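You operate a simulated robot arm through the tools that you are given. There is no shell and no other tool.

You run a simulated two-armed robot. Do the job below in one go: nothing can be reset, and whatever is moved stays where it is left.

## Task
Hold the medium wooden bowl steady and buff it till it shines.
Fine: work on the small table with the yellow cloth; bowl and cloth go back; leave the other dull bowl.

Only the result counts: the job must be done as asked and must still hold three seconds after the hand-in. Knocking over, shifting, dropping, spilling or breaking anything else fails it. Flat cloth is picked up by pressing the open fingertips on it (5 to 10 N) and closing them slowly along it; thin cloth reads only 2 to 8 mm in the jaws.

## Robot
Two 7-joint arms with two-finger parallel grippers on one trunk, on a base that drives. Base frame: it is fixed to the floor where the robot stands at the start and does not move with it; the origin is under the middle of the robot, x ahead of it, y to its left, z up. Units: m, rad, N and s.
The left shoulder is at the start at [0.06, 0.143, 0.978], the right one opposite. With the tool pointing down near the work surface each hand reaches from about 0.24 to 0.68 m from the robot's upright axis, wherever it stands, measured 20 degrees to its own side. Places, roughly: medium wooden bowl, small wooden bowl [-2.25, -1.25, 1]; small table [-2.3, -0.6, 0.7]; yellow cloth [-2.25, -0.5, 0.75]. Payload 1.57 kg a hand.
The TCP of each hand is the grasp point between the finger pads, 0.03 m short of the fingertips. In the tool frame z runs along the fingers and y along their closing line. The gripper opens to 0.11 m. The fingers are 0.024 m wide and 0.012 m thick; the gripper's body (0.048 by 0.112 m) begins 0.078 m behind the TCP.
Orientation is told as [roll, pitch, yaw] about the base's x, y, z axes, in that order, counted from this pose: with the fingers straight down and closing along the base's y, the tool's x points along the base's -x, its y along +y and its z along -z.

## Interface
- The arms move only by the tool arm_command. It takes "left_targets", "right_targets" or both (then of equal length, played together; a hand with none holds still); each is a list of rows, each an object (a shift or turn left out is 0, a gripper value left out holds the last) with "xyz": the shift along the tool's x, y, z in units of 200 mm (1.0 is 200 mm), a list of three; "rot": the turn, a rotation vector about the tool's x, y, z in units of 45 degrees (1.0 is 45 degrees), a list of three; "gripper": the closure, from 0 (fully open) to 1 (shut). In form: [{"xyz": [dx, dy, dz], "rot": [ax, ay, az], "gripper": gripper}, ...]. A call has 1 to 20 rows; each row is the pose to reach, as a shift and turn from the pose commanded when the call began, along the tool's axes at that moment. A call with a number of a shift or a turn outside -1 to 1 is refused whole. Rows are played at 5 a second. More than 0.05 m and 0.15 rad between two rows, or a gripper value outside its range, and nothing of the call is played. A pose out of reach is approached as far as the arm can. The call stops where the force on the tool passes 40 N (or 10 N more than at its start, if that is more) or the arm is blocked; 0.2 s more then pass. The fingers move at their own pace (about 0.045 m/s each) and stop on an object; they squeeze with about 42 N. The grip force told is the motor's: it shows also when the fingers shut on nothing. Time passes only in rows, and 0.2 s behind the last, so rows that repeat a pose let the fingers close. It gives the time, the measured TCP pose, the force on the tool (base axes), the opening and the grip force at its end, in the units of the frame above (readings bear some noise), with the torque about the TCP (base axes, N m) and any sound that the robot's microphone picked up, and new pictures: "pictures" is both (left out), scene, wrist or none (wrist: the cameras of the hands that moved).
- Cameras (640 x 400 px; columns grow to the right, rows downward): "scene" is now at [0.0573, 0.0104, 1.6051]; the picture's right is [0.11, -0.99, 0.00], its down [-0.60, -0.06, -0.80] and it looks along [0.80, 0.09, -0.60] (base axes); focal length 258 px, centre (320, 200). "left" rides on the left gripper at [0.07, -0.016, -0.141] in its tool frame; the picture's right is [0.23, 0.97, 0.00], its down [-0.86, 0.20, -0.48] and it looks along [-0.47, 0.11, 0.88] (tool axes); focal length 222 px, centre (320, 200). "right" rides on the right gripper at [0.07, 0.016, -0.141] in its tool frame; the picture's right is [-0.23, 0.97, 0.00], its down [-0.86, -0.20, -0.48] and it looks along [-0.47, -0.11, 0.88] (tool axes); focal length 222 px, centre (320, 200). There is no depth. A picture from a camera that has moved, and an enlarged one, comes with that camera's place and axes in the base frame and with its lens.
- lift_body(by): slides the trunk up (or, below 0, down) by that many m; the arms and the scene camera ride with it, the base frame stays. It gives what a move gives, with no picture.
- steer(legs): drives the robot by 1 to 6 legs, each [ahead, left, turn to the left] in m, m and rad, along the robot's own axes; the way and the turn of a leg run together, so that a leg with both is an arc; at most 1.5 m and 3.142 rad a leg. The arms and the cameras ride along, it lands a little off, and it stops where it bumps. It gives what a move gives, and a new picture of the scene camera.
- turn_head(pan, tilt): turns the head with the scene camera to pan (to the left, within 1.501 rad either way) and tilt (down, from -0.506 to 1.204), counted from straight ahead of the robot. It gives what a move gives, and a new picture of the scene camera.
- zoom(camera, box): a new picture of the part [left, top, right, bottom] of that camera's present view, enlarged. The clock stands still meanwhile.
- sign_off(): hands the job in; it is judged then, once.

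Nothing tells you exact positions but the pictures and the camera data. Unless the task says otherwise, let go and move clear before handing in.

The tools are called after ">>>" as name(argument=value, ...) on one line, values as JSON. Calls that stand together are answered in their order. arm_command: Moves the arms, as the interface text tells. Its arguments: {"type":"object","properties":{"left_targets":{"type":"array"},"right_targets":{"type":"array"},"pictures":{"type":"string","enum":["both","scene","wrist","none"]}},"required":[]} The other tools are called the same way: lift_body (by) slides the trunk up or down; steer (legs) drives the base; turn_head (pan, tilt) turns the head that bears the scene camera; zoom (camera, box) takes an enlarged picture of a part of a camera's view; sign_off () hands the job in.

At the start:

```text
time_s: 0.0
left_eef_pos: [0.4414, 0.2376, 1.1094]
left_ee_rot: [0.0, 0.001, 0.001]
left_wrist_force: [-0.2, -0.7, -0.1]
left_torque: [-0.02, -0.03, 0.0]
left_opening: 0.1101
left_grip_force: 0.0
right_eef_pos: [0.4937, -0.1795, 1.1589]
right_ee_rot: [0.0, -0.002, -0.001]
right_wrist_force: [0.2, -0.5, -0.6]
right_torque: [0.01, 0.0, 0.0]
right_opening: 0.1099
right_grip_force: 0.0
trunk travel left (down, up): [-0.577, 0.013]
robot x, y, heading: [0.0022, 0.0, -0.003]
head pan, tilt: [0.108, 0.642]
```

scene: 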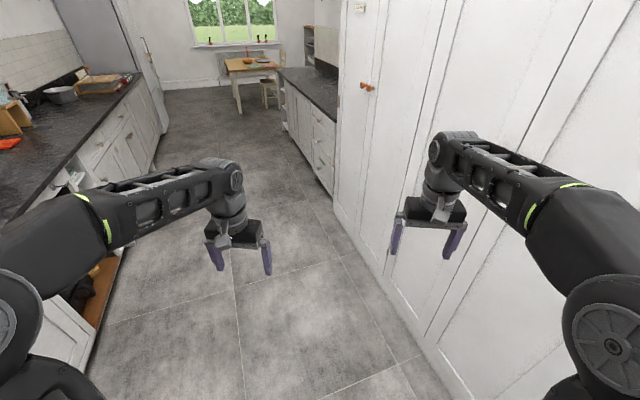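
right: 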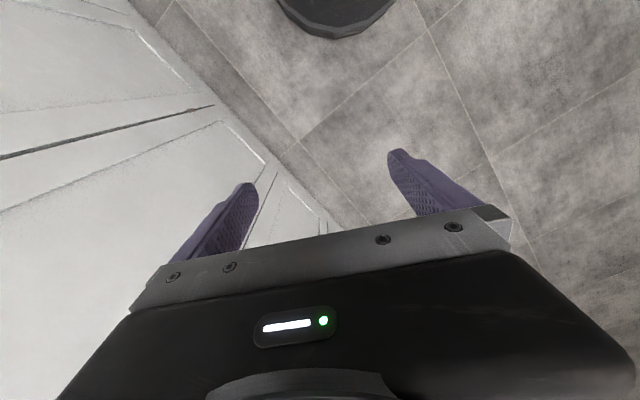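
left: 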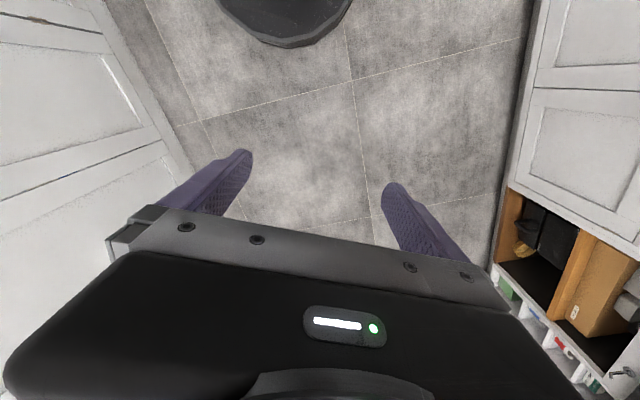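

I see the corridor of a kitchen ahead; the bowls and small table are behind me. I look around first before turning the base.

>>> turn_head(pan=1.5, tilt=0.5)

>>> turn_head(pan=-1.5, tilt=0.5)

```text
time_s: 1.5
left_eef_pos: [0.4404, 0.237, 1.1103]
left_ee_rot: [0.0, 0.0, -0.001]
left_wrist_force: [-0.8, -0.3, 0.0]
left_torque: [0.0, 0.02, 0.0]
left_opening: 0.1102
left_grip_force: 0.0
right_eef_pos: [0.4945, -0.18, 1.1584]
right_ee_rot: [-0.001, -0.002, 0.001]
right_wrist_force: [-0.5, -1.2, 1.0]
right_torque: [0.0, 0.04, 0.01]
right_opening: 0.11
right_grip_force: 0.1
trunk travel left (down, up): [-0.577, 0.013]
robot x, y, heading: [0.0015, -0.0006, 0.002]
head pan, tilt: [1.499, 0.499]
camera scene: at [-0.0227, 0.0918, 1.6179], right [1.0, -0.07, 0.0], down [-0.03, -0.48, -0.88], along [0.06, 0.88, -0.48], focal length 258 px, centre (320, 200)
```

scene: 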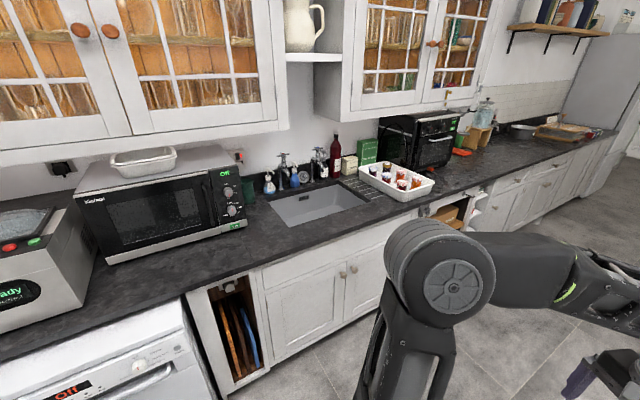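

```text
time_s: 4.1
left_eef_pos: [0.4407, 0.2374, 1.1092]
left_ee_rot: [-0.001, 0.0, -0.001]
left_wrist_force: [0.3, 0.3, -0.1]
left_torque: [0.0, -0.01, -0.01]
left_opening: 0.1098
left_grip_force: 0.1
right_eef_pos: [0.4947, -0.18, 1.1601]
right_ee_rot: [-0.002, -0.003, 0.0]
right_wrist_force: [-0.3, 0.1, 0.6]
right_torque: [0.02, 0.0, 0.01]
right_opening: 0.1098
right_grip_force: 0.0
trunk travel left (down, up): [-0.577, 0.013]
robot x, y, heading: [-0.0022, 0.0003, -0.004]
head pan, tilt: [-1.499, 0.499]
camera scene: at [-0.0227, -0.0897, 1.6179], right [-1.0, -0.07, 0.0], down [-0.03, 0.48, -0.88], along [0.06, -0.88, -0.48], focal length 258 px, centre (320, 200)
```

scene: 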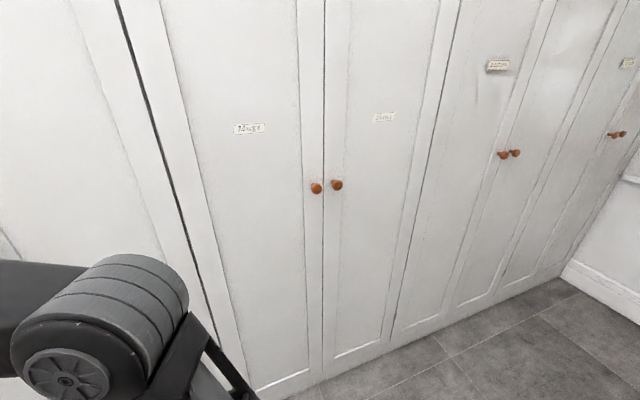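

The room is skewed about 25° to my base frame, with roughly 0.9 m clear on both sides. I turn right in place to face the far side.

>>> turn_head(pan=0, tilt=0.5)

>>> steer(legs=[[0, 0, -2.72]])

```text
time_s: 5.7
left_eef_pos: [0.4413, 0.2362, 1.1097]
left_ee_rot: [-0.001, 0.0, -0.001]
left_wrist_force: [-0.1, -0.1, 0.3]
left_torque: [0.01, 0.01, 0.03]
left_opening: 0.1101
left_grip_force: 0.1
right_eef_pos: [0.4949, -0.1805, 1.1601]
right_ee_rot: [-0.001, -0.003, -0.001]
right_wrist_force: [0.0, 0.2, 0.1]
right_torque: [0.03, -0.04, 0.0]
right_opening: 0.11
right_grip_force: 0.1
trunk travel left (down, up): [-0.577, 0.013]
robot x, y, heading: [-0.0004, -0.0016, 0.002]
head pan, tilt: [0.0, 0.499]
camera scene: at [0.0617, 0.001, 1.6179], right [0.0, -1.0, 0.0], down [-0.48, 0.0, -0.88], along [0.88, 0.0, -0.48], focal length 258 px, centre (320, 200)
```

scene: 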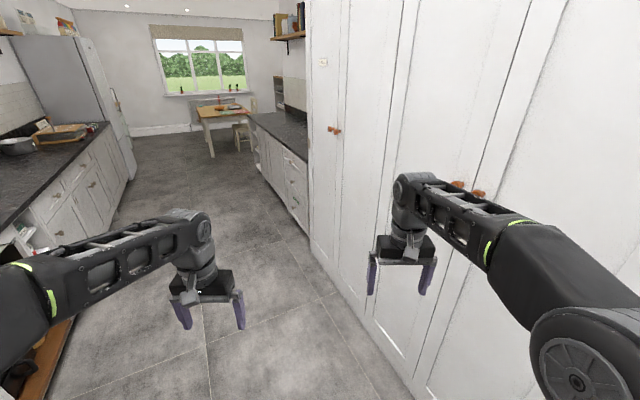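

```text
time_s: 12.5
left_eef_pos: [-0.2954, -0.4052, 1.1102]
left_ee_rot: [0.002, 0.002, -2.695]
left_wrist_force: [-0.3, 0.1, 0.1]
left_torque: [-0.04, 0.02, 0.02]
left_opening: 0.1099
left_grip_force: 0.0
right_eef_pos: [-0.5225, -0.0521, 1.1589]
right_ee_rot: [-0.001, -0.002, -2.693]
right_wrist_force: [-0.1, 0.2, -0.2]
right_torque: [0.02, 0.0, 0.0]
right_opening: 0.11
right_grip_force: 0.1
trunk travel left (down, up): [-0.577, 0.013]
robot x, y, heading: [-0.0023, -0.0026, -2.691]
head pan, tilt: [0.0, 0.499]
camera scene: at [-0.0546, -0.0254, 1.6179], right [-0.43, 0.9, 0.0], down [0.43, 0.21, -0.88], along [-0.79, -0.38, -0.48], focal length 258 px, centre (320, 200)
```

scene: 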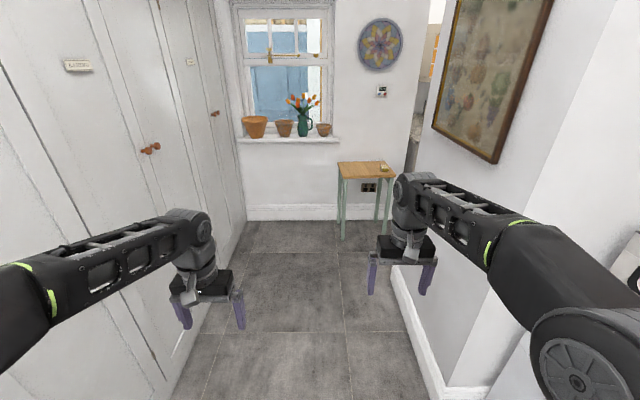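

>>> zoom(camera="scene", box=[220, 70, 360, 158])

>>> zoom(camera="scene", box=[310, 140, 430, 250])

```text
4.55 times, centred on (290, 114) of scene
camera zoom: at [-0.0546, -0.0254, 1.6179], right [-0.43, 0.9, 0.0], down [0.43, 0.21, -0.88], along [-0.79, -0.38, -0.48], focal length 1175 px, centre (456, 591)
```

zoom: 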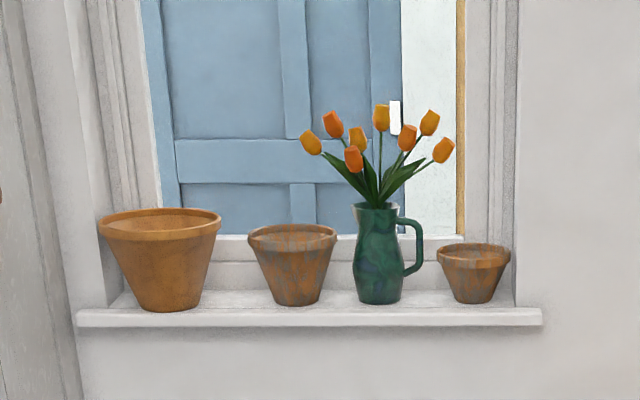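

```text
3.64 times, centred on (370, 195) of scene
camera zoom: at [-0.0546, -0.0254, 1.6179], right [-0.43, 0.9, 0.0], down [0.43, 0.21, -0.88], along [-0.79, -0.38, -0.48], focal length 940 px, centre (138, 218)
```

zoom: 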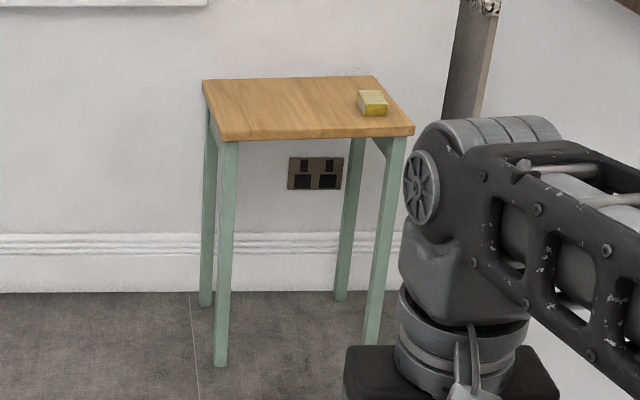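

Three bowls stand on the window sill (large shiny at left, medium dull beside the vase, small dull at right), and a small table with a folded yellow cloth stands right of it. I drive closer to measure.

>>> steer(legs=[[1.4, 0.1, 0]])

>>> turn_head(pan=0.3, tilt=0.5)

>>> zoom(camera="scene", box=[160, 80, 400, 230])

>>> turn_head(pan=-0.5, tilt=0.8)

```text
time_s: 19.5
left_eef_pos: [-1.5079, -1.1245, 1.1092]
left_ee_rot: [0.002, -0.001, -2.676]
left_wrist_force: [0.8, -0.1, -0.5]
left_torque: [-0.01, -0.02, 0.03]
left_opening: 0.1099
left_grip_force: 0.1
right_eef_pos: [-1.7427, -0.7748, 1.1595]
right_ee_rot: [0.0, 0.001, -2.675]
right_wrist_force: [0.2, 0.6, 0.3]
right_torque: [-0.01, -0.02, 0.03]
right_opening: 0.11
right_grip_force: 0.1
trunk travel left (down, up): [-0.577, 0.013]
robot x, y, heading: [-1.2208, -0.7141, -2.677]
head pan, tilt: [0.0, 0.499]
camera scene: at [-1.2746, -0.7396, 1.6179], right [-0.45, 0.89, 0.0], down [0.43, 0.22, -0.88], along [-0.78, -0.39, -0.48], focal length 258 px, centre (320, 200)
```

scene: 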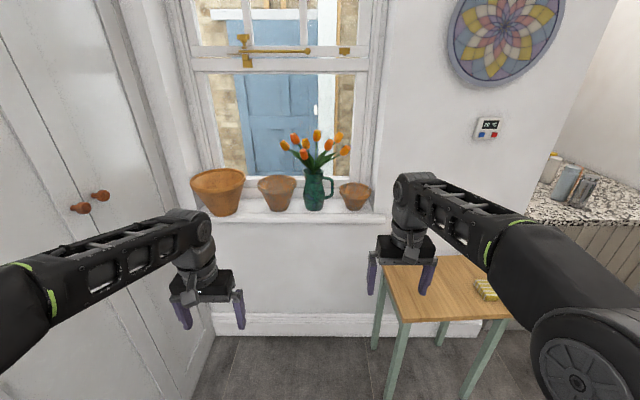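

```text
time_s: 20.3
left_eef_pos: [-1.507, -1.1233, 1.1104]
left_ee_rot: [-0.001, 0.0, -2.675]
left_wrist_force: [-0.9, 0.3, 0.6]
left_torque: [0.0, 0.0, 0.0]
left_opening: 0.1102
left_grip_force: 0.0
right_eef_pos: [-1.7422, -0.774, 1.1597]
right_ee_rot: [0.002, -0.001, -2.676]
right_wrist_force: [0.3, -0.3, 0.4]
right_torque: [-0.03, 0.03, -0.01]
right_opening: 0.1101
right_grip_force: 0.0
trunk travel left (down, up): [-0.577, 0.013]
robot x, y, heading: [-1.2206, -0.713, -2.675]
head pan, tilt: [0.3, 0.499]
camera scene: at [-1.2587, -0.7616, 1.6179], right [-0.69, 0.72, 0.0], down [0.35, 0.33, -0.88], along [-0.63, -0.61, -0.48], focal length 258 px, centre (320, 200)
```

scene: 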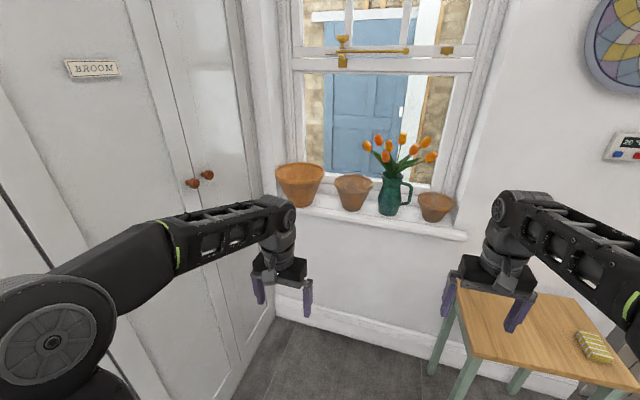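

```text
2.67 times, centred on (280, 155) of scene
camera zoom: at [-1.2587, -0.7616, 1.6179], right [-0.69, 0.72, 0.0], down [0.35, 0.33, -0.88], along [-0.63, -0.61, -0.48], focal length 689 px, centre (427, 320)
```

zoom: 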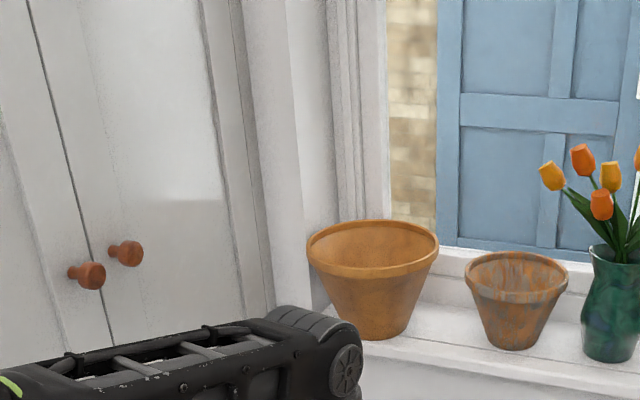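

```text
time_s: 21.4
left_eef_pos: [-1.5067, -1.1226, 1.1101]
left_ee_rot: [-0.001, -0.001, -2.675]
left_wrist_force: [-0.1, 0.2, 0.0]
left_torque: [0.0, 0.02, 0.01]
left_opening: 0.1101
left_grip_force: 0.1
right_eef_pos: [-1.7426, -0.7749, 1.1604]
right_ee_rot: [0.0, -0.002, -2.675]
right_wrist_force: [0.4, 0.0, 0.3]
right_torque: [-0.01, 0.01, -0.01]
right_opening: 0.1102
right_grip_force: 0.1
trunk travel left (down, up): [-0.577, 0.013]
robot x, y, heading: [-1.2218, -0.7138, -2.674]
head pan, tilt: [-0.499, 0.799]
camera scene: at [-1.2737, -0.696, 1.5919], right [0.03, 1.0, 0.0], down [0.72, -0.02, -0.7], along [-0.7, 0.02, -0.72], focal length 258 px, centre (320, 200)
```

scene: 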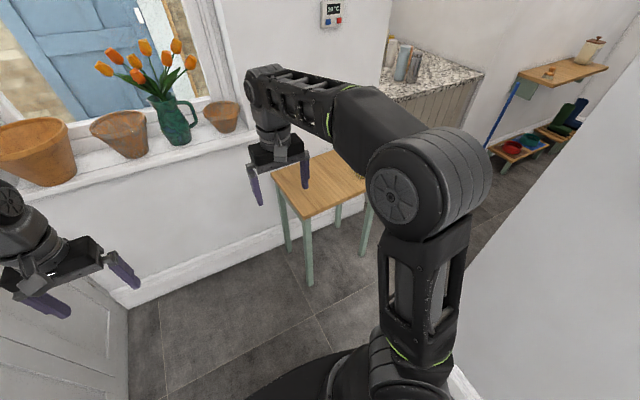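

I triangulate the medium bowl about 1.19 m ahead and 0.21 m left of me (sill z≈0.95, rim Ø≈0.19 m), and the table top at z≈0.7 with its front about 0.72 m ahead, right. I raise the left hand and pull the right one back before driving closer.

>>> arm_command(left_targets=[{"xyz": [0, 0, -0.2]}, {"xyz": [0, 0, -0.4]}, {"xyz": [0, 0, -0.6]}, {"xyz": [0, 0, -0.75]}], right_targets=[{"xyz": [0.2, 0, 0]}, {"xyz": [0.4, 0, 0]}, {"xyz": [0.6, 0, 0]}, {"xyz": [0.6, 0, 0]}], pictures="none")

>>> turn_head(pan=0.3, tilt=0.6)

>>> steer(legs=[[0.45, 0.1, 0]])

```text
time_s: 22.4
left_eef_pos: [-1.5109, -1.1244, 1.1531]
left_ee_rot: [-0.001, 0.004, -2.677]
left_wrist_force: [-0.3, -0.5, -0.3]
left_torque: [0.0, -0.03, 0.01]
left_opening: 0.1099
left_grip_force: 0.0
left hand out of reach, approached as far as the arm can: row 2, 3, 4
right_eef_pos: [-1.6372, -0.7198, 1.1572]
right_ee_rot: [-0.002, 0.0, -2.674]
right_wrist_force: [-0.1, 0.5, -0.6]
right_torque: [0.06, 0.0, 0.01]
right_opening: 0.1099
right_grip_force: 0.0
trunk travel left (down, up): [-0.577, 0.013]
robot x, y, heading: [-1.2176, -0.7117, -2.676]
head pan, tilt: [-0.499, 0.799]
```

```text
time_s: 23.6
left_eef_pos: [-1.5086, -1.1253, 1.1532]
left_ee_rot: [0.0, 0.001, -2.675]
left_wrist_force: [-0.1, -0.2, 0.3]
left_torque: [0.03, 0.0, -0.02]
left_opening: 0.1099
left_grip_force: 0.1
right_eef_pos: [-1.6361, -0.7212, 1.1584]
right_ee_rot: [0.001, -0.002, -2.675]
right_wrist_force: [-0.5, 0.2, -0.5]
right_torque: [0.03, 0.03, -0.05]
right_opening: 0.1103
right_grip_force: 0.1
trunk travel left (down, up): [-0.577, 0.013]
robot x, y, heading: [-1.2223, -0.7128, -2.675]
head pan, tilt: [0.3, 0.6]
camera scene: at [-1.2567, -0.7598, 1.6088], right [-0.69, 0.72, 0.0], down [0.41, 0.39, -0.82], along [-0.59, -0.57, -0.57], focal length 258 px, centre (320, 200)
```

scene: 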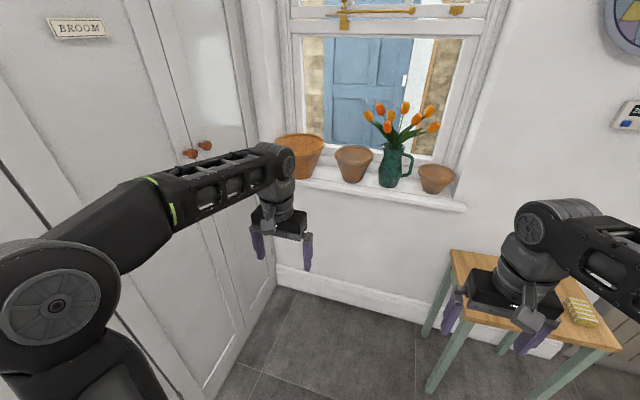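

```text
time_s: 26.3
left_eef_pos: [-1.8653, -1.4129, 1.153]
left_ee_rot: [0.0, 0.002, -2.675]
left_wrist_force: [0.5, 0.0, 0.3]
left_torque: [-0.01, -0.02, 0.02]
left_opening: 0.1099
left_grip_force: 0.1
right_eef_pos: [-1.9925, -1.0094, 1.1577]
right_ee_rot: [-0.001, 0.0, -2.676]
right_wrist_force: [-0.6, -0.9, 0.4]
right_torque: [-0.02, 0.0, 0.02]
right_opening: 0.1099
right_grip_force: 0.0
trunk travel left (down, up): [-0.577, 0.013]
robot x, y, heading: [-1.5751, -1.0045, -2.674]
head pan, tilt: [0.3, 0.6]
camera scene: at [-1.612, -1.0495, 1.6087], right [-0.69, 0.72, 0.0], down [0.41, 0.39, -0.82], along [-0.59, -0.57, -0.57], focal length 258 px, centre (320, 200)
```

scene: 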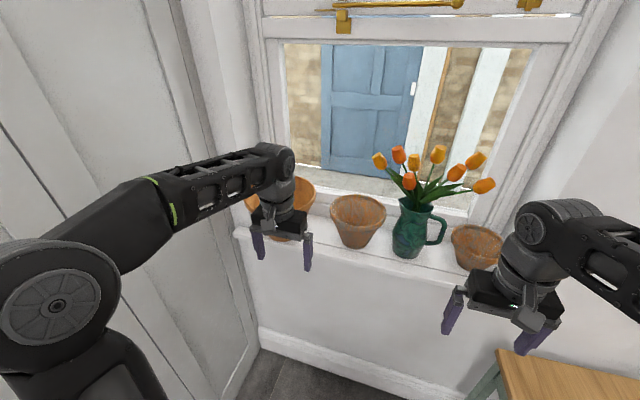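

>>> zoom(camera="scene", box=[230, 130, 510, 305])

>>> zoom(camera="left", box=[0, 0, 640, 400])

```text
2.29 times, centred on (370, 218) of scene
camera zoom: at [-1.612, -1.0495, 1.6087], right [-0.69, 0.72, 0.0], down [0.41, 0.39, -0.82], along [-0.59, -0.57, -0.57], focal length 591 px, centre (206, 160)
```

zoom: 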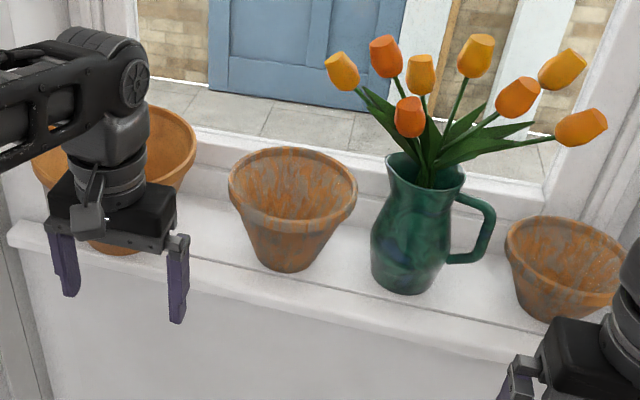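

```text
1.00 times, centred on (320, 200) of left (not enlarged: the box is as wide or as high as the picture)
camera zoom: at [-1.809, -1.3684, 1.2952], right [0.64, -0.77, 0.0], down [-0.68, -0.56, 0.48], along [-0.37, -0.31, -0.88], focal length 222 px, centre (320, 200)
```

zoom: 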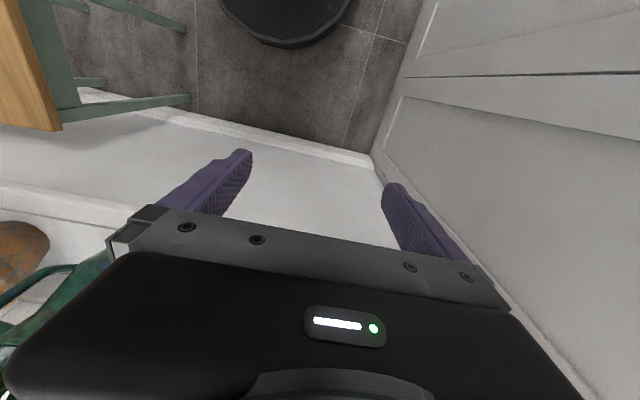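

The medium bowl's rim centre comes out at about (-2.20, -1.44, 1.086), radius 0.094, standing on the sill at z≈0.955. I turn the left gripper so it closes fore-aft and bring it in front of the bowl before driving the last bit.

>>> arm_command(left_targets=[{"xyz": [0.04, -0.1, 0.02], "rot": [0, 0, 0.17]}, {"xyz": [0.08, -0.2, 0.04], "rot": [0, 0, 0.34]}, {"xyz": [0.12, -0.3, 0.06], "rot": [0, 0, 0.51]}, {"xyz": [0.16, -0.4, 0.06], "rot": [0, 0, 0.68]}, {"xyz": [0.2, -0.5, 0.06], "rot": [0, 0, 0.85]}, {"xyz": [0.25, -0.57, 0.06], "rot": [0, 0, 1.0]}], pictures="none")

>>> arm_command(left_targets=[{"rot": [0, 0, 0.17]}, {"rot": [0, 0, 0.34]}, {"rot": [0, 0, 0.51]}, {"rot": [0, 0, 0.68]}, {"rot": [0, 0, 0.85]}, {"rot": [0, 0, 1.0]}, {"rot": [0, 0, 1.0]}])

```text
time_s: 27.7
left_eef_pos: [-1.8696, -1.2883, 1.1388]
left_ee_rot: [-0.001, 0.0, 2.82]
left_wrist_force: [0.1, 1.2, -0.3]
left_torque: [0.02, 0.02, 0.0]
left_opening: 0.11
left_grip_force: 0.1
right_eef_pos: [-1.9911, -1.0086, 1.1587]
right_ee_rot: [0.0, -0.001, -2.675]
right_wrist_force: [0.9, 0.3, 0.1]
right_torque: [0.02, 0.01, -0.01]
right_opening: 0.1102
right_grip_force: 0.0
trunk travel left (down, up): [-0.577, 0.013]
robot x, y, heading: [-1.5764, -1.0004, -2.675]
head pan, tilt: [0.3, 0.6]
```

```text
time_s: 29.3
left_eef_pos: [-1.8702, -1.2891, 1.1407]
left_ee_rot: [-0.003, 0.0, 2.035]
left_wrist_force: [0.3, 0.2, -0.8]
left_torque: [0.0, 0.01, -0.03]
left_opening: 0.1099
left_grip_force: 0.1
right_eef_pos: [-1.9916, -1.0092, 1.1574]
right_ee_rot: [0.001, -0.001, -2.676]
right_wrist_force: [0.5, 0.5, 0.7]
right_torque: [-0.04, 0.02, -0.02]
right_opening: 0.1101
right_grip_force: 0.0
trunk travel left (down, up): [-0.577, 0.013]
robot x, y, heading: [-1.5755, -1.0011, -2.672]
head pan, tilt: [0.3, 0.6]
camera scene: at [-1.6112, -1.0488, 1.6088], right [-0.69, 0.72, 0.0], down [0.41, 0.39, -0.83], along [-0.59, -0.57, -0.56], focal length 258 px, centre (320, 200)
camera left: at [-1.8242, -1.3443, 1.2839], right [-0.77, -0.64, 0.0], down [-0.56, 0.68, 0.48], along [-0.3, 0.37, -0.88], focal length 222 px, centre (320, 200)
```

scene: 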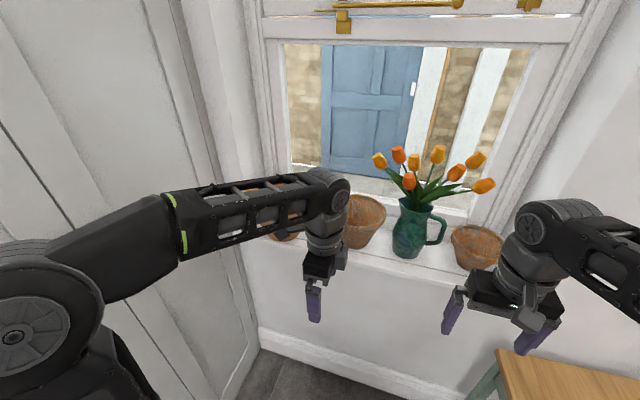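
left: 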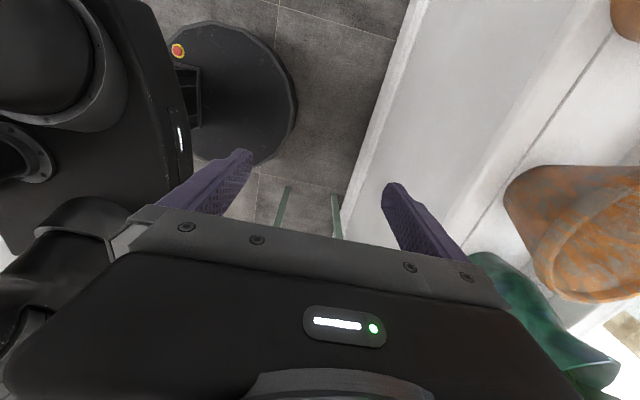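

The wrist view confirms the medium bowl's place. I tilt the left fingers about 20° forward (along the bowl's sloping wall), then drive 0.15 m ahead.

>>> arm_command(left_targets=[{"rot": [-0.15, 0, 0]}, {"rot": [-0.3, 0, 0]}, {"rot": [-0.45, 0, 0]}, {"rot": [-0.45, 0, 0]}], pictures="none")

>>> steer(legs=[[0.15, 0.0, 0]])

>>> zoom(camera="left", box=[0, 0, 640, 400])

```text
time_s: 30.3
left_eef_pos: [-1.871, -1.2889, 1.1408]
left_ee_rot: [0.353, -0.001, 2.037]
left_wrist_force: [0.3, 0.2, -0.4]
left_torque: [0.0, -0.01, 0.02]
left_opening: 0.11
left_grip_force: 0.1
right_eef_pos: [-1.9915, -1.0096, 1.1584]
right_ee_rot: [0.0, -0.002, -2.676]
right_wrist_force: [-0.1, -0.3, 0.0]
right_torque: [0.0, -0.01, -0.01]
right_opening: 0.1103
right_grip_force: 0.0
trunk travel left (down, up): [-0.577, 0.013]
robot x, y, heading: [-1.5751, -1.0014, -2.676]
head pan, tilt: [0.3, 0.6]
```

```text
time_s: 31.7
left_eef_pos: [-2.006, -1.3574, 1.1418]
left_ee_rot: [0.35, 0.0, 2.038]
left_wrist_force: [0.2, -1.1, -0.2]
left_torque: [0.03, -0.05, 0.0]
left_opening: 0.11
left_grip_force: 0.1
right_eef_pos: [-2.1267, -1.0781, 1.158]
right_ee_rot: [0.0, 0.002, -2.676]
right_wrist_force: [-0.5, -0.3, 0.0]
right_torque: [0.01, -0.01, -0.03]
right_opening: 0.1101
right_grip_force: 0.0
trunk travel left (down, up): [-0.577, 0.013]
robot x, y, heading: [-1.7078, -1.0721, -2.682]
head pan, tilt: [0.3, 0.6]
camera scene: at [-1.7471, -1.1173, 1.6087], right [-0.69, 0.72, 0.0], down [0.41, 0.39, -0.82], along [-0.59, -0.57, -0.57], focal length 258 px, centre (320, 200)
```

scene: 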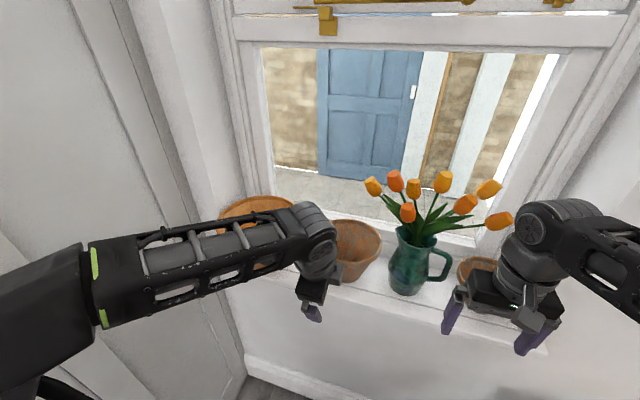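

```text
1.00 times, centred on (320, 200) of left (not enlarged: the box is as wide or as high as the picture)
camera zoom: at [-1.9165, -1.3917, 1.2686], right [-0.71, -0.61, 0.33], down [-0.41, 0.75, 0.52], along [-0.57, 0.23, -0.79], focal length 222 px, centre (320, 200)
```

zoom: 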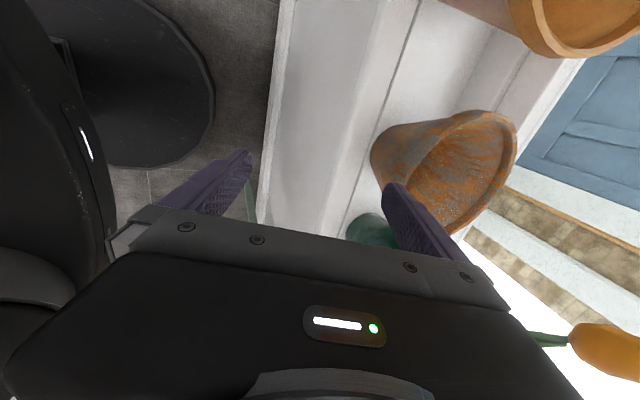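

Bowl and hand positions agree with the picture. I move to a pre-grasp over the front rim, then check.

>>> arm_command(left_targets=[{"xyz": [-0.02, 0.12, 0.045]}, {"xyz": [-0.04, 0.24, 0.09]}, {"xyz": [-0.06, 0.36, 0.135]}, {"xyz": [-0.065, 0.474, 0.175]}, {"xyz": [-0.065, 0.474, 0.175]}])

```text
time_s: 32.9
left_eef_pos: [-2.101, -1.3913, 1.1408]
left_ee_rot: [0.353, 0.0, 2.036]
left_wrist_force: [1.1, -0.5, -1.3]
left_torque: [0.01, -0.03, 0.02]
left_opening: 0.1102
left_grip_force: 0.1
right_eef_pos: [-2.1259, -1.0768, 1.1578]
right_ee_rot: [0.001, -0.001, -2.676]
right_wrist_force: [0.3, 1.0, 0.0]
right_torque: [-0.03, -0.01, 0.01]
right_opening: 0.1098
right_grip_force: 0.0
trunk travel left (down, up): [-0.577, 0.013]
robot x, y, heading: [-1.7109, -1.0687, -2.675]
head pan, tilt: [0.3, 0.6]
camera scene: at [-1.745, -1.1163, 1.6088], right [-0.69, 0.72, 0.0], down [0.41, 0.39, -0.83], along [-0.59, -0.57, -0.56], focal length 258 px, centre (320, 200)
camera left: at [-2.0117, -1.4255, 1.269], right [-0.71, -0.61, 0.34], down [-0.4, 0.75, 0.52], along [-0.57, 0.23, -0.79], focal length 222 px, centre (320, 200)
```

scene: 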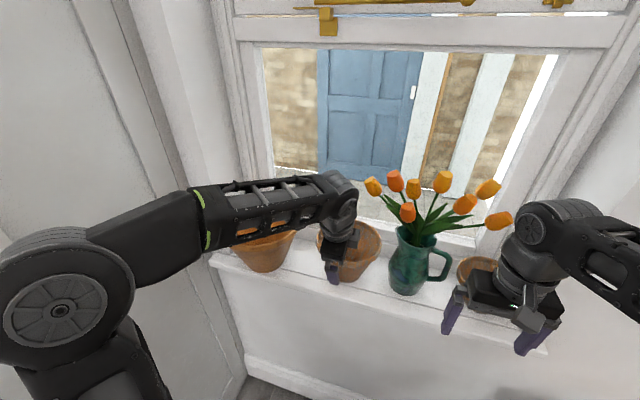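
left: 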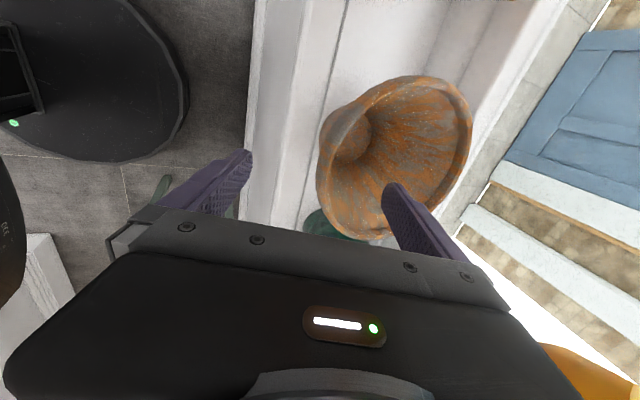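

The front rim lies between the two fingers as planned. I slide down along the wall and close the fingers.

>>> arm_command(left_targets=[{"xyz": [0, 0, 0.1]}, {"xyz": [0, 0, 0.2]}, {"xyz": [0, 0, 0.3]}, {"xyz": [0, 0, 0.38]}, {"xyz": [0, 0, 0.38]}])

```text
time_s: 34.1
left_eef_pos: [-2.1241, -1.4033, 1.0687]
left_ee_rot: [0.35, -0.001, 2.037]
left_wrist_force: [-0.5, -0.2, -0.3]
left_torque: [0.01, 0.01, -0.01]
left_opening: 0.11
left_grip_force: 0.0
right_eef_pos: [-2.127, -1.0772, 1.1579]
right_ee_rot: [0.001, -0.003, -2.676]
right_wrist_force: [0.6, 0.8, 0.2]
right_torque: [0.0, -0.01, -0.01]
right_opening: 0.1102
right_grip_force: 0.0
trunk travel left (down, up): [-0.577, 0.013]
robot x, y, heading: [-1.7089, -1.0714, -2.675]
head pan, tilt: [0.3, 0.6]
camera scene: at [-1.7452, -1.1164, 1.6088], right [-0.69, 0.72, 0.0], down [0.41, 0.39, -0.83], along [-0.59, -0.57, -0.56], focal length 258 px, centre (320, 200)
camera left: at [-2.0346, -1.437, 1.1963], right [-0.71, -0.61, 0.34], down [-0.4, 0.75, 0.52], along [-0.57, 0.23, -0.79], focal length 222 px, centre (320, 200)
```

scene: 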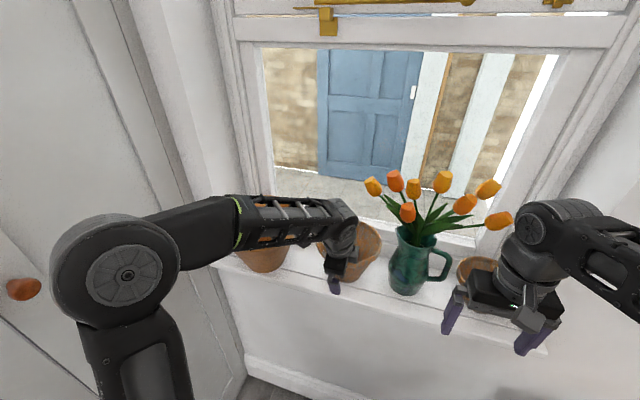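
left: 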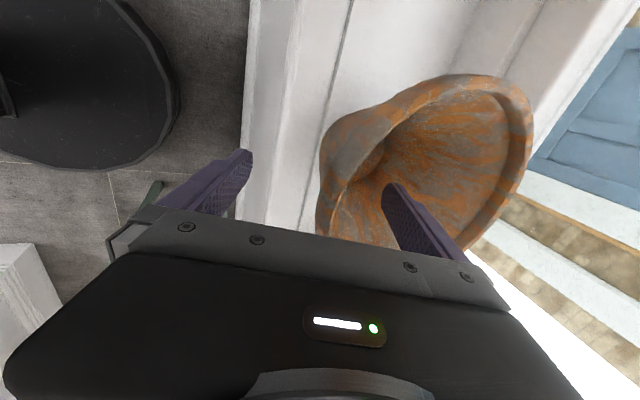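

>>> arm_command(left_targets=[{"gripper": 0.3}, {"gripper": 0.6}, {"gripper": 0.8}, {"gripper": 1.0}, {"gripper": 1.0}, {"gripper": 1.0}, {"gripper": 1.0}, {"gripper": 1.0}, {"gripper": 1.0}])

```text
time_s: 36.1
left_eef_pos: [-2.1253, -1.4045, 1.0702]
left_ee_rot: [0.354, -0.001, 2.037]
left_wrist_force: [-10.1, -6.2, 5.7]
left_torque: [-0.84, 1.28, -0.01]
left_opening: 0.0083
left_grip_force: 27.0
right_eef_pos: [-2.1266, -1.0784, 1.1577]
right_ee_rot: [0.0, 0.001, -2.675]
right_wrist_force: [-0.5, -0.1, 0.2]
right_torque: [-0.03, 0.03, -0.01]
right_opening: 0.11
right_grip_force: 0.0
trunk travel left (down, up): [-0.577, 0.013]
robot x, y, heading: [-1.7092, -1.0715, -2.678]
head pan, tilt: [0.3, 0.6]
camera scene: at [-1.7465, -1.1171, 1.6088], right [-0.69, 0.72, 0.0], down [0.41, 0.39, -0.82], along [-0.59, -0.57, -0.57], focal length 258 px, centre (320, 200)
camera left: at [-2.0361, -1.4378, 1.197], right [-0.71, -0.61, 0.34], down [-0.4, 0.75, 0.52], along [-0.57, 0.23, -0.79], focal length 222 px, centre (320, 200)
```

scene: 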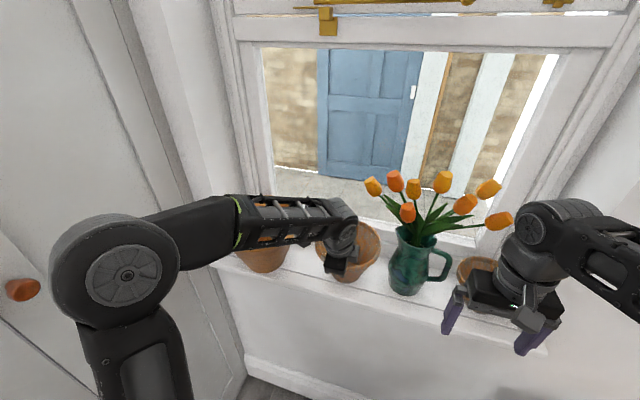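
left: 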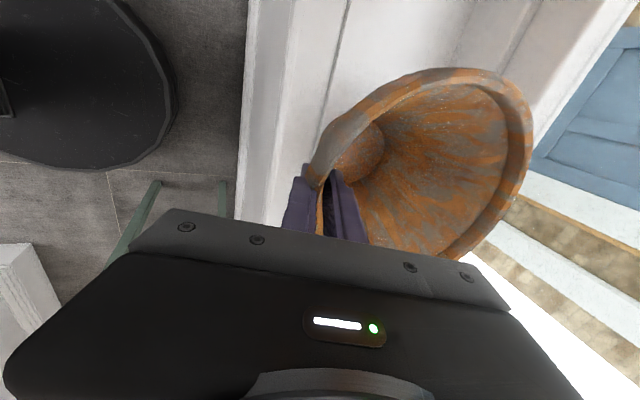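

The bowl's wall is gripped (8 mm). I lift it slightly straight up.

>>> arm_command(left_targets=[{"xyz": [0, 0.017, -0.047]}, {"xyz": [0, 0.034, -0.094]}, {"xyz": [0, 0.06, -0.165]}, {"xyz": [0, 0.08, -0.22]}, {"xyz": [0, 0.086, -0.235]}, {"xyz": [0, 0.086, -0.235]}])

>>> zoom(camera="scene", box=[220, 150, 460, 300])

```text
time_s: 37.5
left_eef_pos: [-2.1232, -1.4037, 1.1203]
left_ee_rot: [0.349, 0.001, 2.037]
left_wrist_force: [0.2, 0.7, -5.0]
left_torque: [0.17, -0.36, 0.01]
left_opening: 0.0067
left_grip_force: 26.7
right_eef_pos: [-2.1244, -1.0767, 1.1571]
right_ee_rot: [0.0, -0.002, -2.674]
right_wrist_force: [-0.6, 0.3, 1.0]
right_torque: [-0.03, 0.0, 0.0]
right_opening: 0.1101
right_grip_force: 0.0
trunk travel left (down, up): [-0.577, 0.013]
robot x, y, heading: [-1.7088, -1.0696, -2.674]
head pan, tilt: [0.3, 0.6]
camera scene: at [-1.746, -1.1169, 1.6087], right [-0.69, 0.72, 0.0], down [0.41, 0.39, -0.82], along [-0.59, -0.57, -0.57], focal length 258 px, centre (320, 200)
camera left: at [-2.035, -1.4371, 1.2479], right [-0.71, -0.61, 0.33], down [-0.41, 0.75, 0.52], along [-0.57, 0.23, -0.79], focal length 222 px, centre (320, 200)
```

scene: 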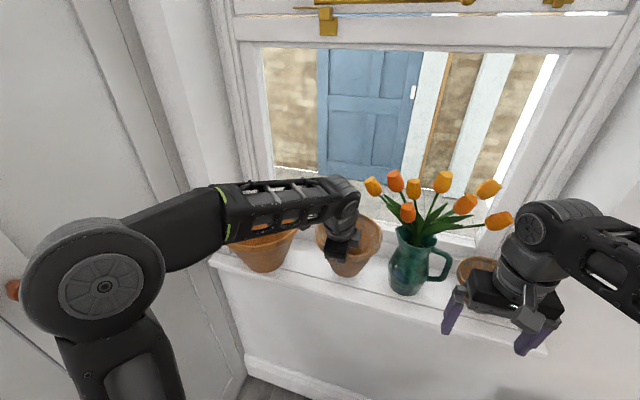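
left: 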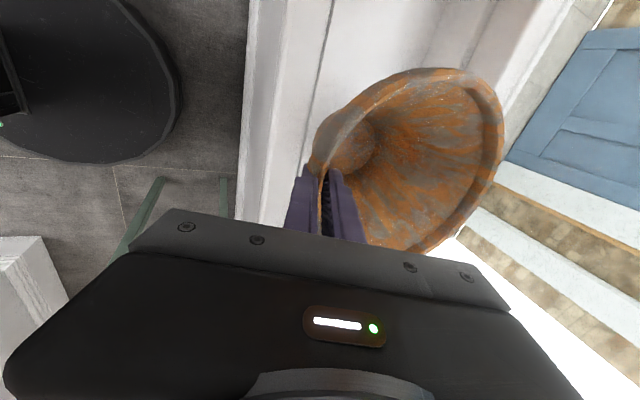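

```text
2.67 times, centred on (340, 225) of scene
camera zoom: at [-1.746, -1.1169, 1.6087], right [-0.69, 0.72, 0.0], down [0.41, 0.39, -0.82], along [-0.59, -0.57, -0.57], focal length 689 px, centre (267, 133)
```

zoom: 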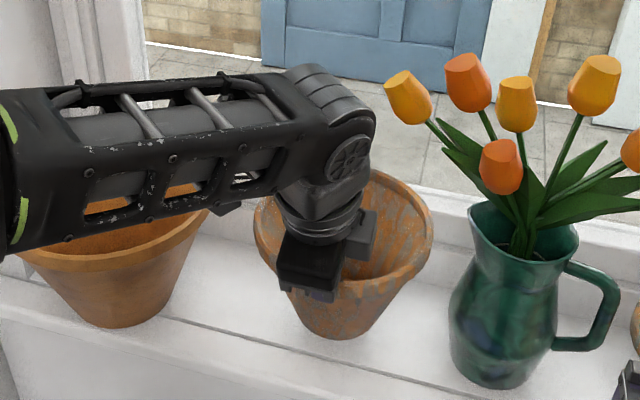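

Bowl is lifted clear and held. I back straight off the sill, then look at it.

>>> steer(legs=[[-0.42, 0, 0]])

>>> turn_head(pan=-0.4, tilt=0.7)

>>> zoom(camera="left", box=[0, 0, 640, 400])

```text
time_s: 40.1
left_eef_pos: [-1.7499, -1.2143, 1.1206]
left_ee_rot: [0.354, 0.002, 2.03]
left_wrist_force: [0.2, -0.4, -4.1]
left_torque: [0.14, -0.32, -0.01]
left_opening: 0.0064
left_grip_force: 26.2
right_eef_pos: [-1.75, -0.8875, 1.1566]
right_ee_rot: [0.0, -0.003, -2.681]
right_wrist_force: [0.2, -0.6, 0.4]
right_torque: [-0.04, -0.01, -0.01]
right_opening: 0.11
right_grip_force: 0.0
trunk travel left (down, up): [-0.577, 0.013]
robot x, y, heading: [-1.3369, -0.8833, -2.679]
head pan, tilt: [0.3, 0.6]
camera scene: at [-1.3702, -0.9282, 1.6088], right [-0.69, 0.72, 0.0], down [0.41, 0.39, -0.83], along [-0.6, -0.57, -0.56], focal length 258 px, centre (320, 200)
```

scene: 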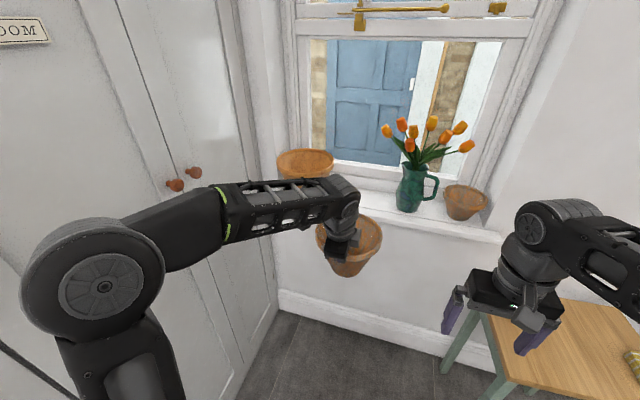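

```text
time_s: 41.1
left_eef_pos: [-1.7518, -1.2128, 1.1199]
left_ee_rot: [0.351, 0.0, 2.031]
left_wrist_force: [0.4, -0.3, -4.8]
left_torque: [0.18, -0.36, 0.03]
left_opening: 0.0062
left_grip_force: 26.1
right_eef_pos: [-1.7524, -0.8888, 1.1574]
right_ee_rot: [0.002, -0.001, -2.681]
right_wrist_force: [0.8, -0.7, 0.7]
right_torque: [0.0, -0.01, 0.0]
right_opening: 0.1101
right_grip_force: 0.1
trunk travel left (down, up): [-0.577, 0.013]
robot x, y, heading: [-1.3318, -0.882, -2.68]
head pan, tilt: [-0.4, 0.7]
camera scene: at [-1.392, -0.8731, 1.6001], right [-0.06, 1.0, 0.0], down [0.64, 0.04, -0.76], along [-0.76, -0.05, -0.64], focal length 258 px, centre (320, 200)
```

scene: 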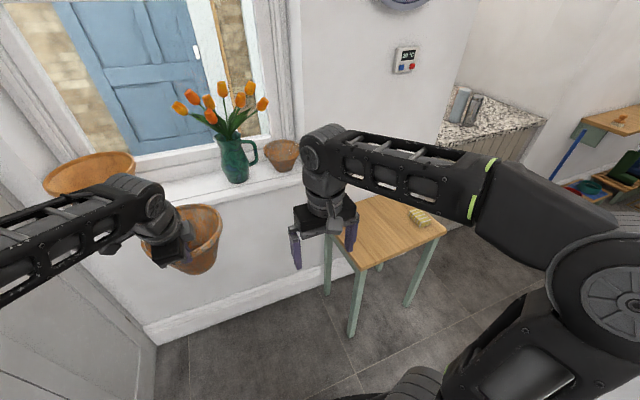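

```text
1.00 times, centred on (320, 200) of left (not enlarged: the box is as wide or as high as the picture)
camera zoom: at [-1.6618, -1.2476, 1.2479], right [-0.72, -0.61, 0.33], down [-0.4, 0.76, 0.52], along [-0.57, 0.24, -0.79], focal length 222 px, centre (320, 200)
```

zoom: 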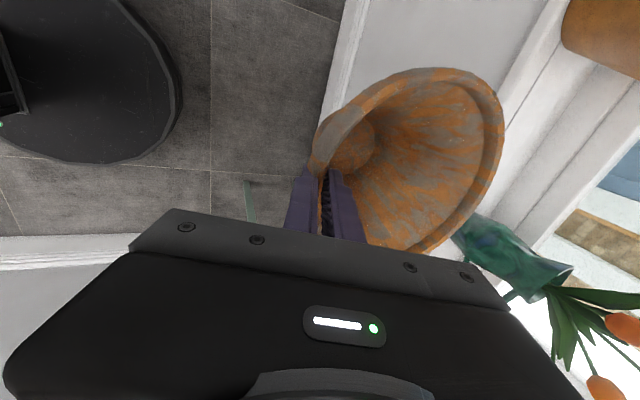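

The bowl hangs steady in the left hand. The wall corner to the right is close to where I must stand, so I extend the right arm (tucking its elbow) and look at that corner first.

>>> arm_command(right_targets=[{"xyz": [-0.2, 0, 0]}, {"xyz": [-0.4, 0, 0]}, {"xyz": [-0.6, 0, 0]}, {"xyz": [-0.6, 0, 0]}], pictures="none")

>>> turn_head(pan=-0.9, tilt=0.6)

```text
time_s: 42.1
left_eef_pos: [-1.7497, -1.2126, 1.1207]
left_ee_rot: [0.349, -0.001, 2.032]
left_wrist_force: [0.5, 0.8, -4.3]
left_torque: [0.16, -0.34, -0.01]
left_opening: 0.0063
left_grip_force: 25.9
right_eef_pos: [-1.8583, -0.9394, 1.1597]
right_ee_rot: [0.0, -0.003, -2.678]
right_wrist_force: [0.5, 0.4, -0.1]
right_torque: [-0.02, 0.02, -0.02]
right_opening: 0.1101
right_grip_force: 0.1
trunk travel left (down, up): [-0.577, 0.013]
robot x, y, heading: [-1.3344, -0.8812, -2.679]
head pan, tilt: [-0.4, 0.7]
```

```text
time_s: 43.1
left_eef_pos: [-1.7513, -1.2139, 1.1197]
left_ee_rot: [0.35, 0.0, 2.03]
left_wrist_force: [1.3, 0.1, -3.1]
left_torque: [0.19, -0.35, -0.01]
left_opening: 0.0067
left_grip_force: 26.2
right_eef_pos: [-1.8578, -0.9399, 1.1592]
right_ee_rot: [0.001, -0.002, -2.68]
right_wrist_force: [0.6, 0.6, 0.2]
right_torque: [0.01, 0.01, -0.01]
right_opening: 0.1101
right_grip_force: 0.0
trunk travel left (down, up): [-0.577, 0.013]
robot x, y, heading: [-1.3338, -0.8834, -2.678]
head pan, tilt: [-0.901, 0.6]
camera scene: at [-1.3872, -0.8302, 1.6088], right [0.42, 0.91, 0.0], down [0.51, -0.24, -0.82], along [-0.75, 0.35, -0.57], focal length 258 px, centre (320, 200)
```

scene: 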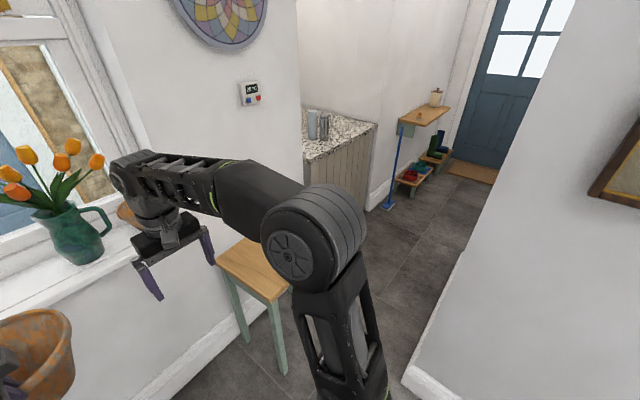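

The near wall corner ends before where I'll stand, so there is room. I pull the bowl in so it clears the small bowl on the sill, then drive beside the table.

>>> arm_command(left_targets=[{"xyz": [0, -0.11, -0.04]}, {"xyz": [0, -0.22, -0.08]}, {"xyz": [0, -0.33, -0.12]}, {"xyz": [0, -0.44, -0.16]}, {"xyz": [0, -0.56, -0.205]}, {"xyz": [0, -0.56, -0.205]}], pictures="none")

>>> turn_head(pan=-0.2, tilt=0.8)

>>> steer(legs=[[0.1, -0.3, 0]])

```text
time_s: 44.5
left_eef_pos: [-1.6441, -1.1601, 1.1195]
left_ee_rot: [0.353, 0.001, 2.031]
left_wrist_force: [-0.9, 0.0, -5.0]
left_torque: [0.18, -0.35, -0.01]
left_opening: 0.0063
left_grip_force: 26.0
right_eef_pos: [-1.8575, -0.9405, 1.1602]
right_ee_rot: [-0.001, -0.001, -2.681]
right_wrist_force: [-0.1, -0.3, 0.4]
right_torque: [-0.03, -0.03, 0.02]
right_opening: 0.1103
right_grip_force: 0.1
trunk travel left (down, up): [-0.577, 0.013]
robot x, y, heading: [-1.3303, -0.88, -2.679]
head pan, tilt: [-0.901, 0.6]
```

```text
time_s: 45.5
left_eef_pos: [-1.6446, -1.1599, 1.1199]
left_ee_rot: [0.35, 0.001, 2.032]
left_wrist_force: [-0.6, 0.7, -3.5]
left_torque: [0.19, -0.35, -0.01]
left_opening: 0.0066
left_grip_force: 25.8
right_eef_pos: [-1.8575, -0.9394, 1.1598]
right_ee_rot: [-0.002, -0.001, -2.679]
right_wrist_force: [-1.1, -0.8, 0.1]
right_torque: [0.0, 0.0, 0.02]
right_opening: 0.1101
right_grip_force: 0.2
trunk travel left (down, up): [-0.577, 0.013]
robot x, y, heading: [-1.3355, -0.8806, -2.679]
head pan, tilt: [-0.201, 0.799]
camera scene: at [-1.385, -0.8884, 1.5919], right [-0.26, 0.97, 0.0], down [0.69, 0.18, -0.7], along [-0.67, -0.18, -0.72], focal length 258 px, centre (320, 200)
```

scene: 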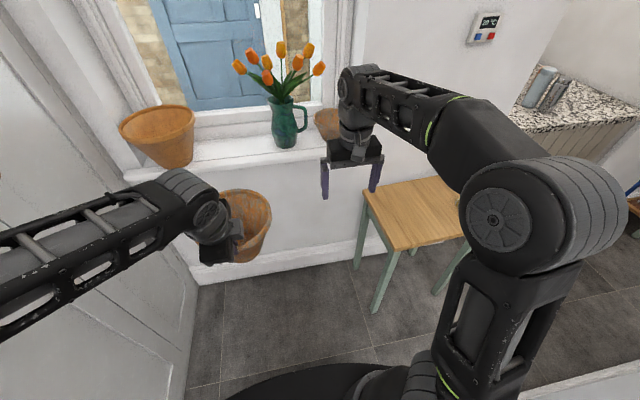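

```text
time_s: 47.6
left_eef_pos: [-1.8673, -0.9354, 1.1209]
left_ee_rot: [0.353, 0.002, 2.027]
left_wrist_force: [-0.7, -0.2, -4.9]
left_torque: [0.14, -0.36, 0.04]
left_opening: 0.0065
left_grip_force: 25.7
right_eef_pos: [-2.0788, -0.7123, 1.1587]
right_ee_rot: [0.0, -0.002, -2.685]
right_wrist_force: [-0.4, -0.6, 0.3]
right_torque: [0.01, -0.03, 0.01]
right_opening: 0.1102
right_grip_force: 0.2
trunk travel left (down, up): [-0.577, 0.013]
robot x, y, heading: [-1.5565, -0.655, -2.682]
head pan, tilt: [-0.201, 0.799]
camera scene: at [-1.6062, -0.6637, 1.5919], right [-0.25, 0.97, 0.0], down [0.69, 0.18, -0.7], along [-0.67, -0.18, -0.72], focal length 258 px, centre (320, 200)
```

scene: 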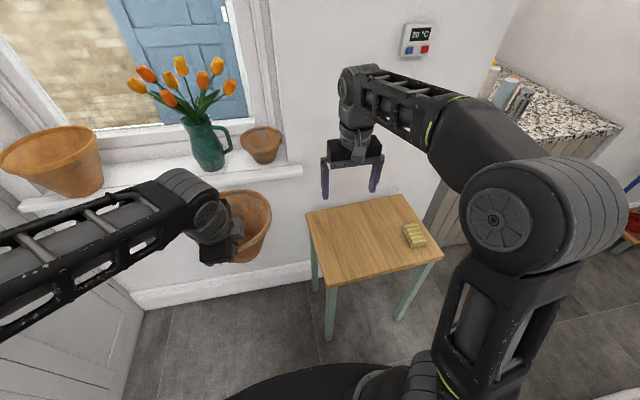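

>>> zoom(camera="scene", box=[370, 200, 466, 260])

>>> zoom(camera="scene", box=[160, 150, 320, 280])

```text
6.67 times, centred on (418, 230) of scene
camera zoom: at [-1.6062, -0.6637, 1.5919], right [-0.25, 0.97, 0.0], down [0.69, 0.18, -0.7], along [-0.67, -0.18, -0.72], focal length 1723 px, centre (-333, 0)
```

zoom: 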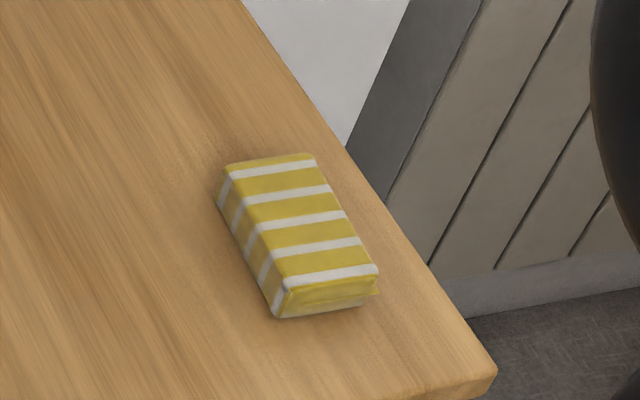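

```text
3.08 times, centred on (240, 215) of scene
camera zoom: at [-1.6062, -0.6637, 1.5919], right [-0.25, 0.97, 0.0], down [0.69, 0.18, -0.7], along [-0.67, -0.18, -0.72], focal length 795 px, centre (566, 154)
```

zoom: 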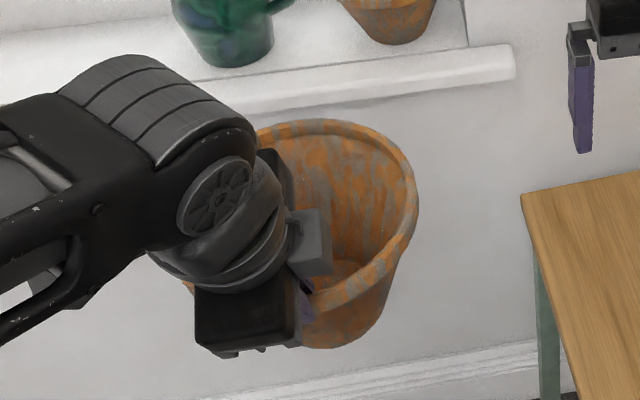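

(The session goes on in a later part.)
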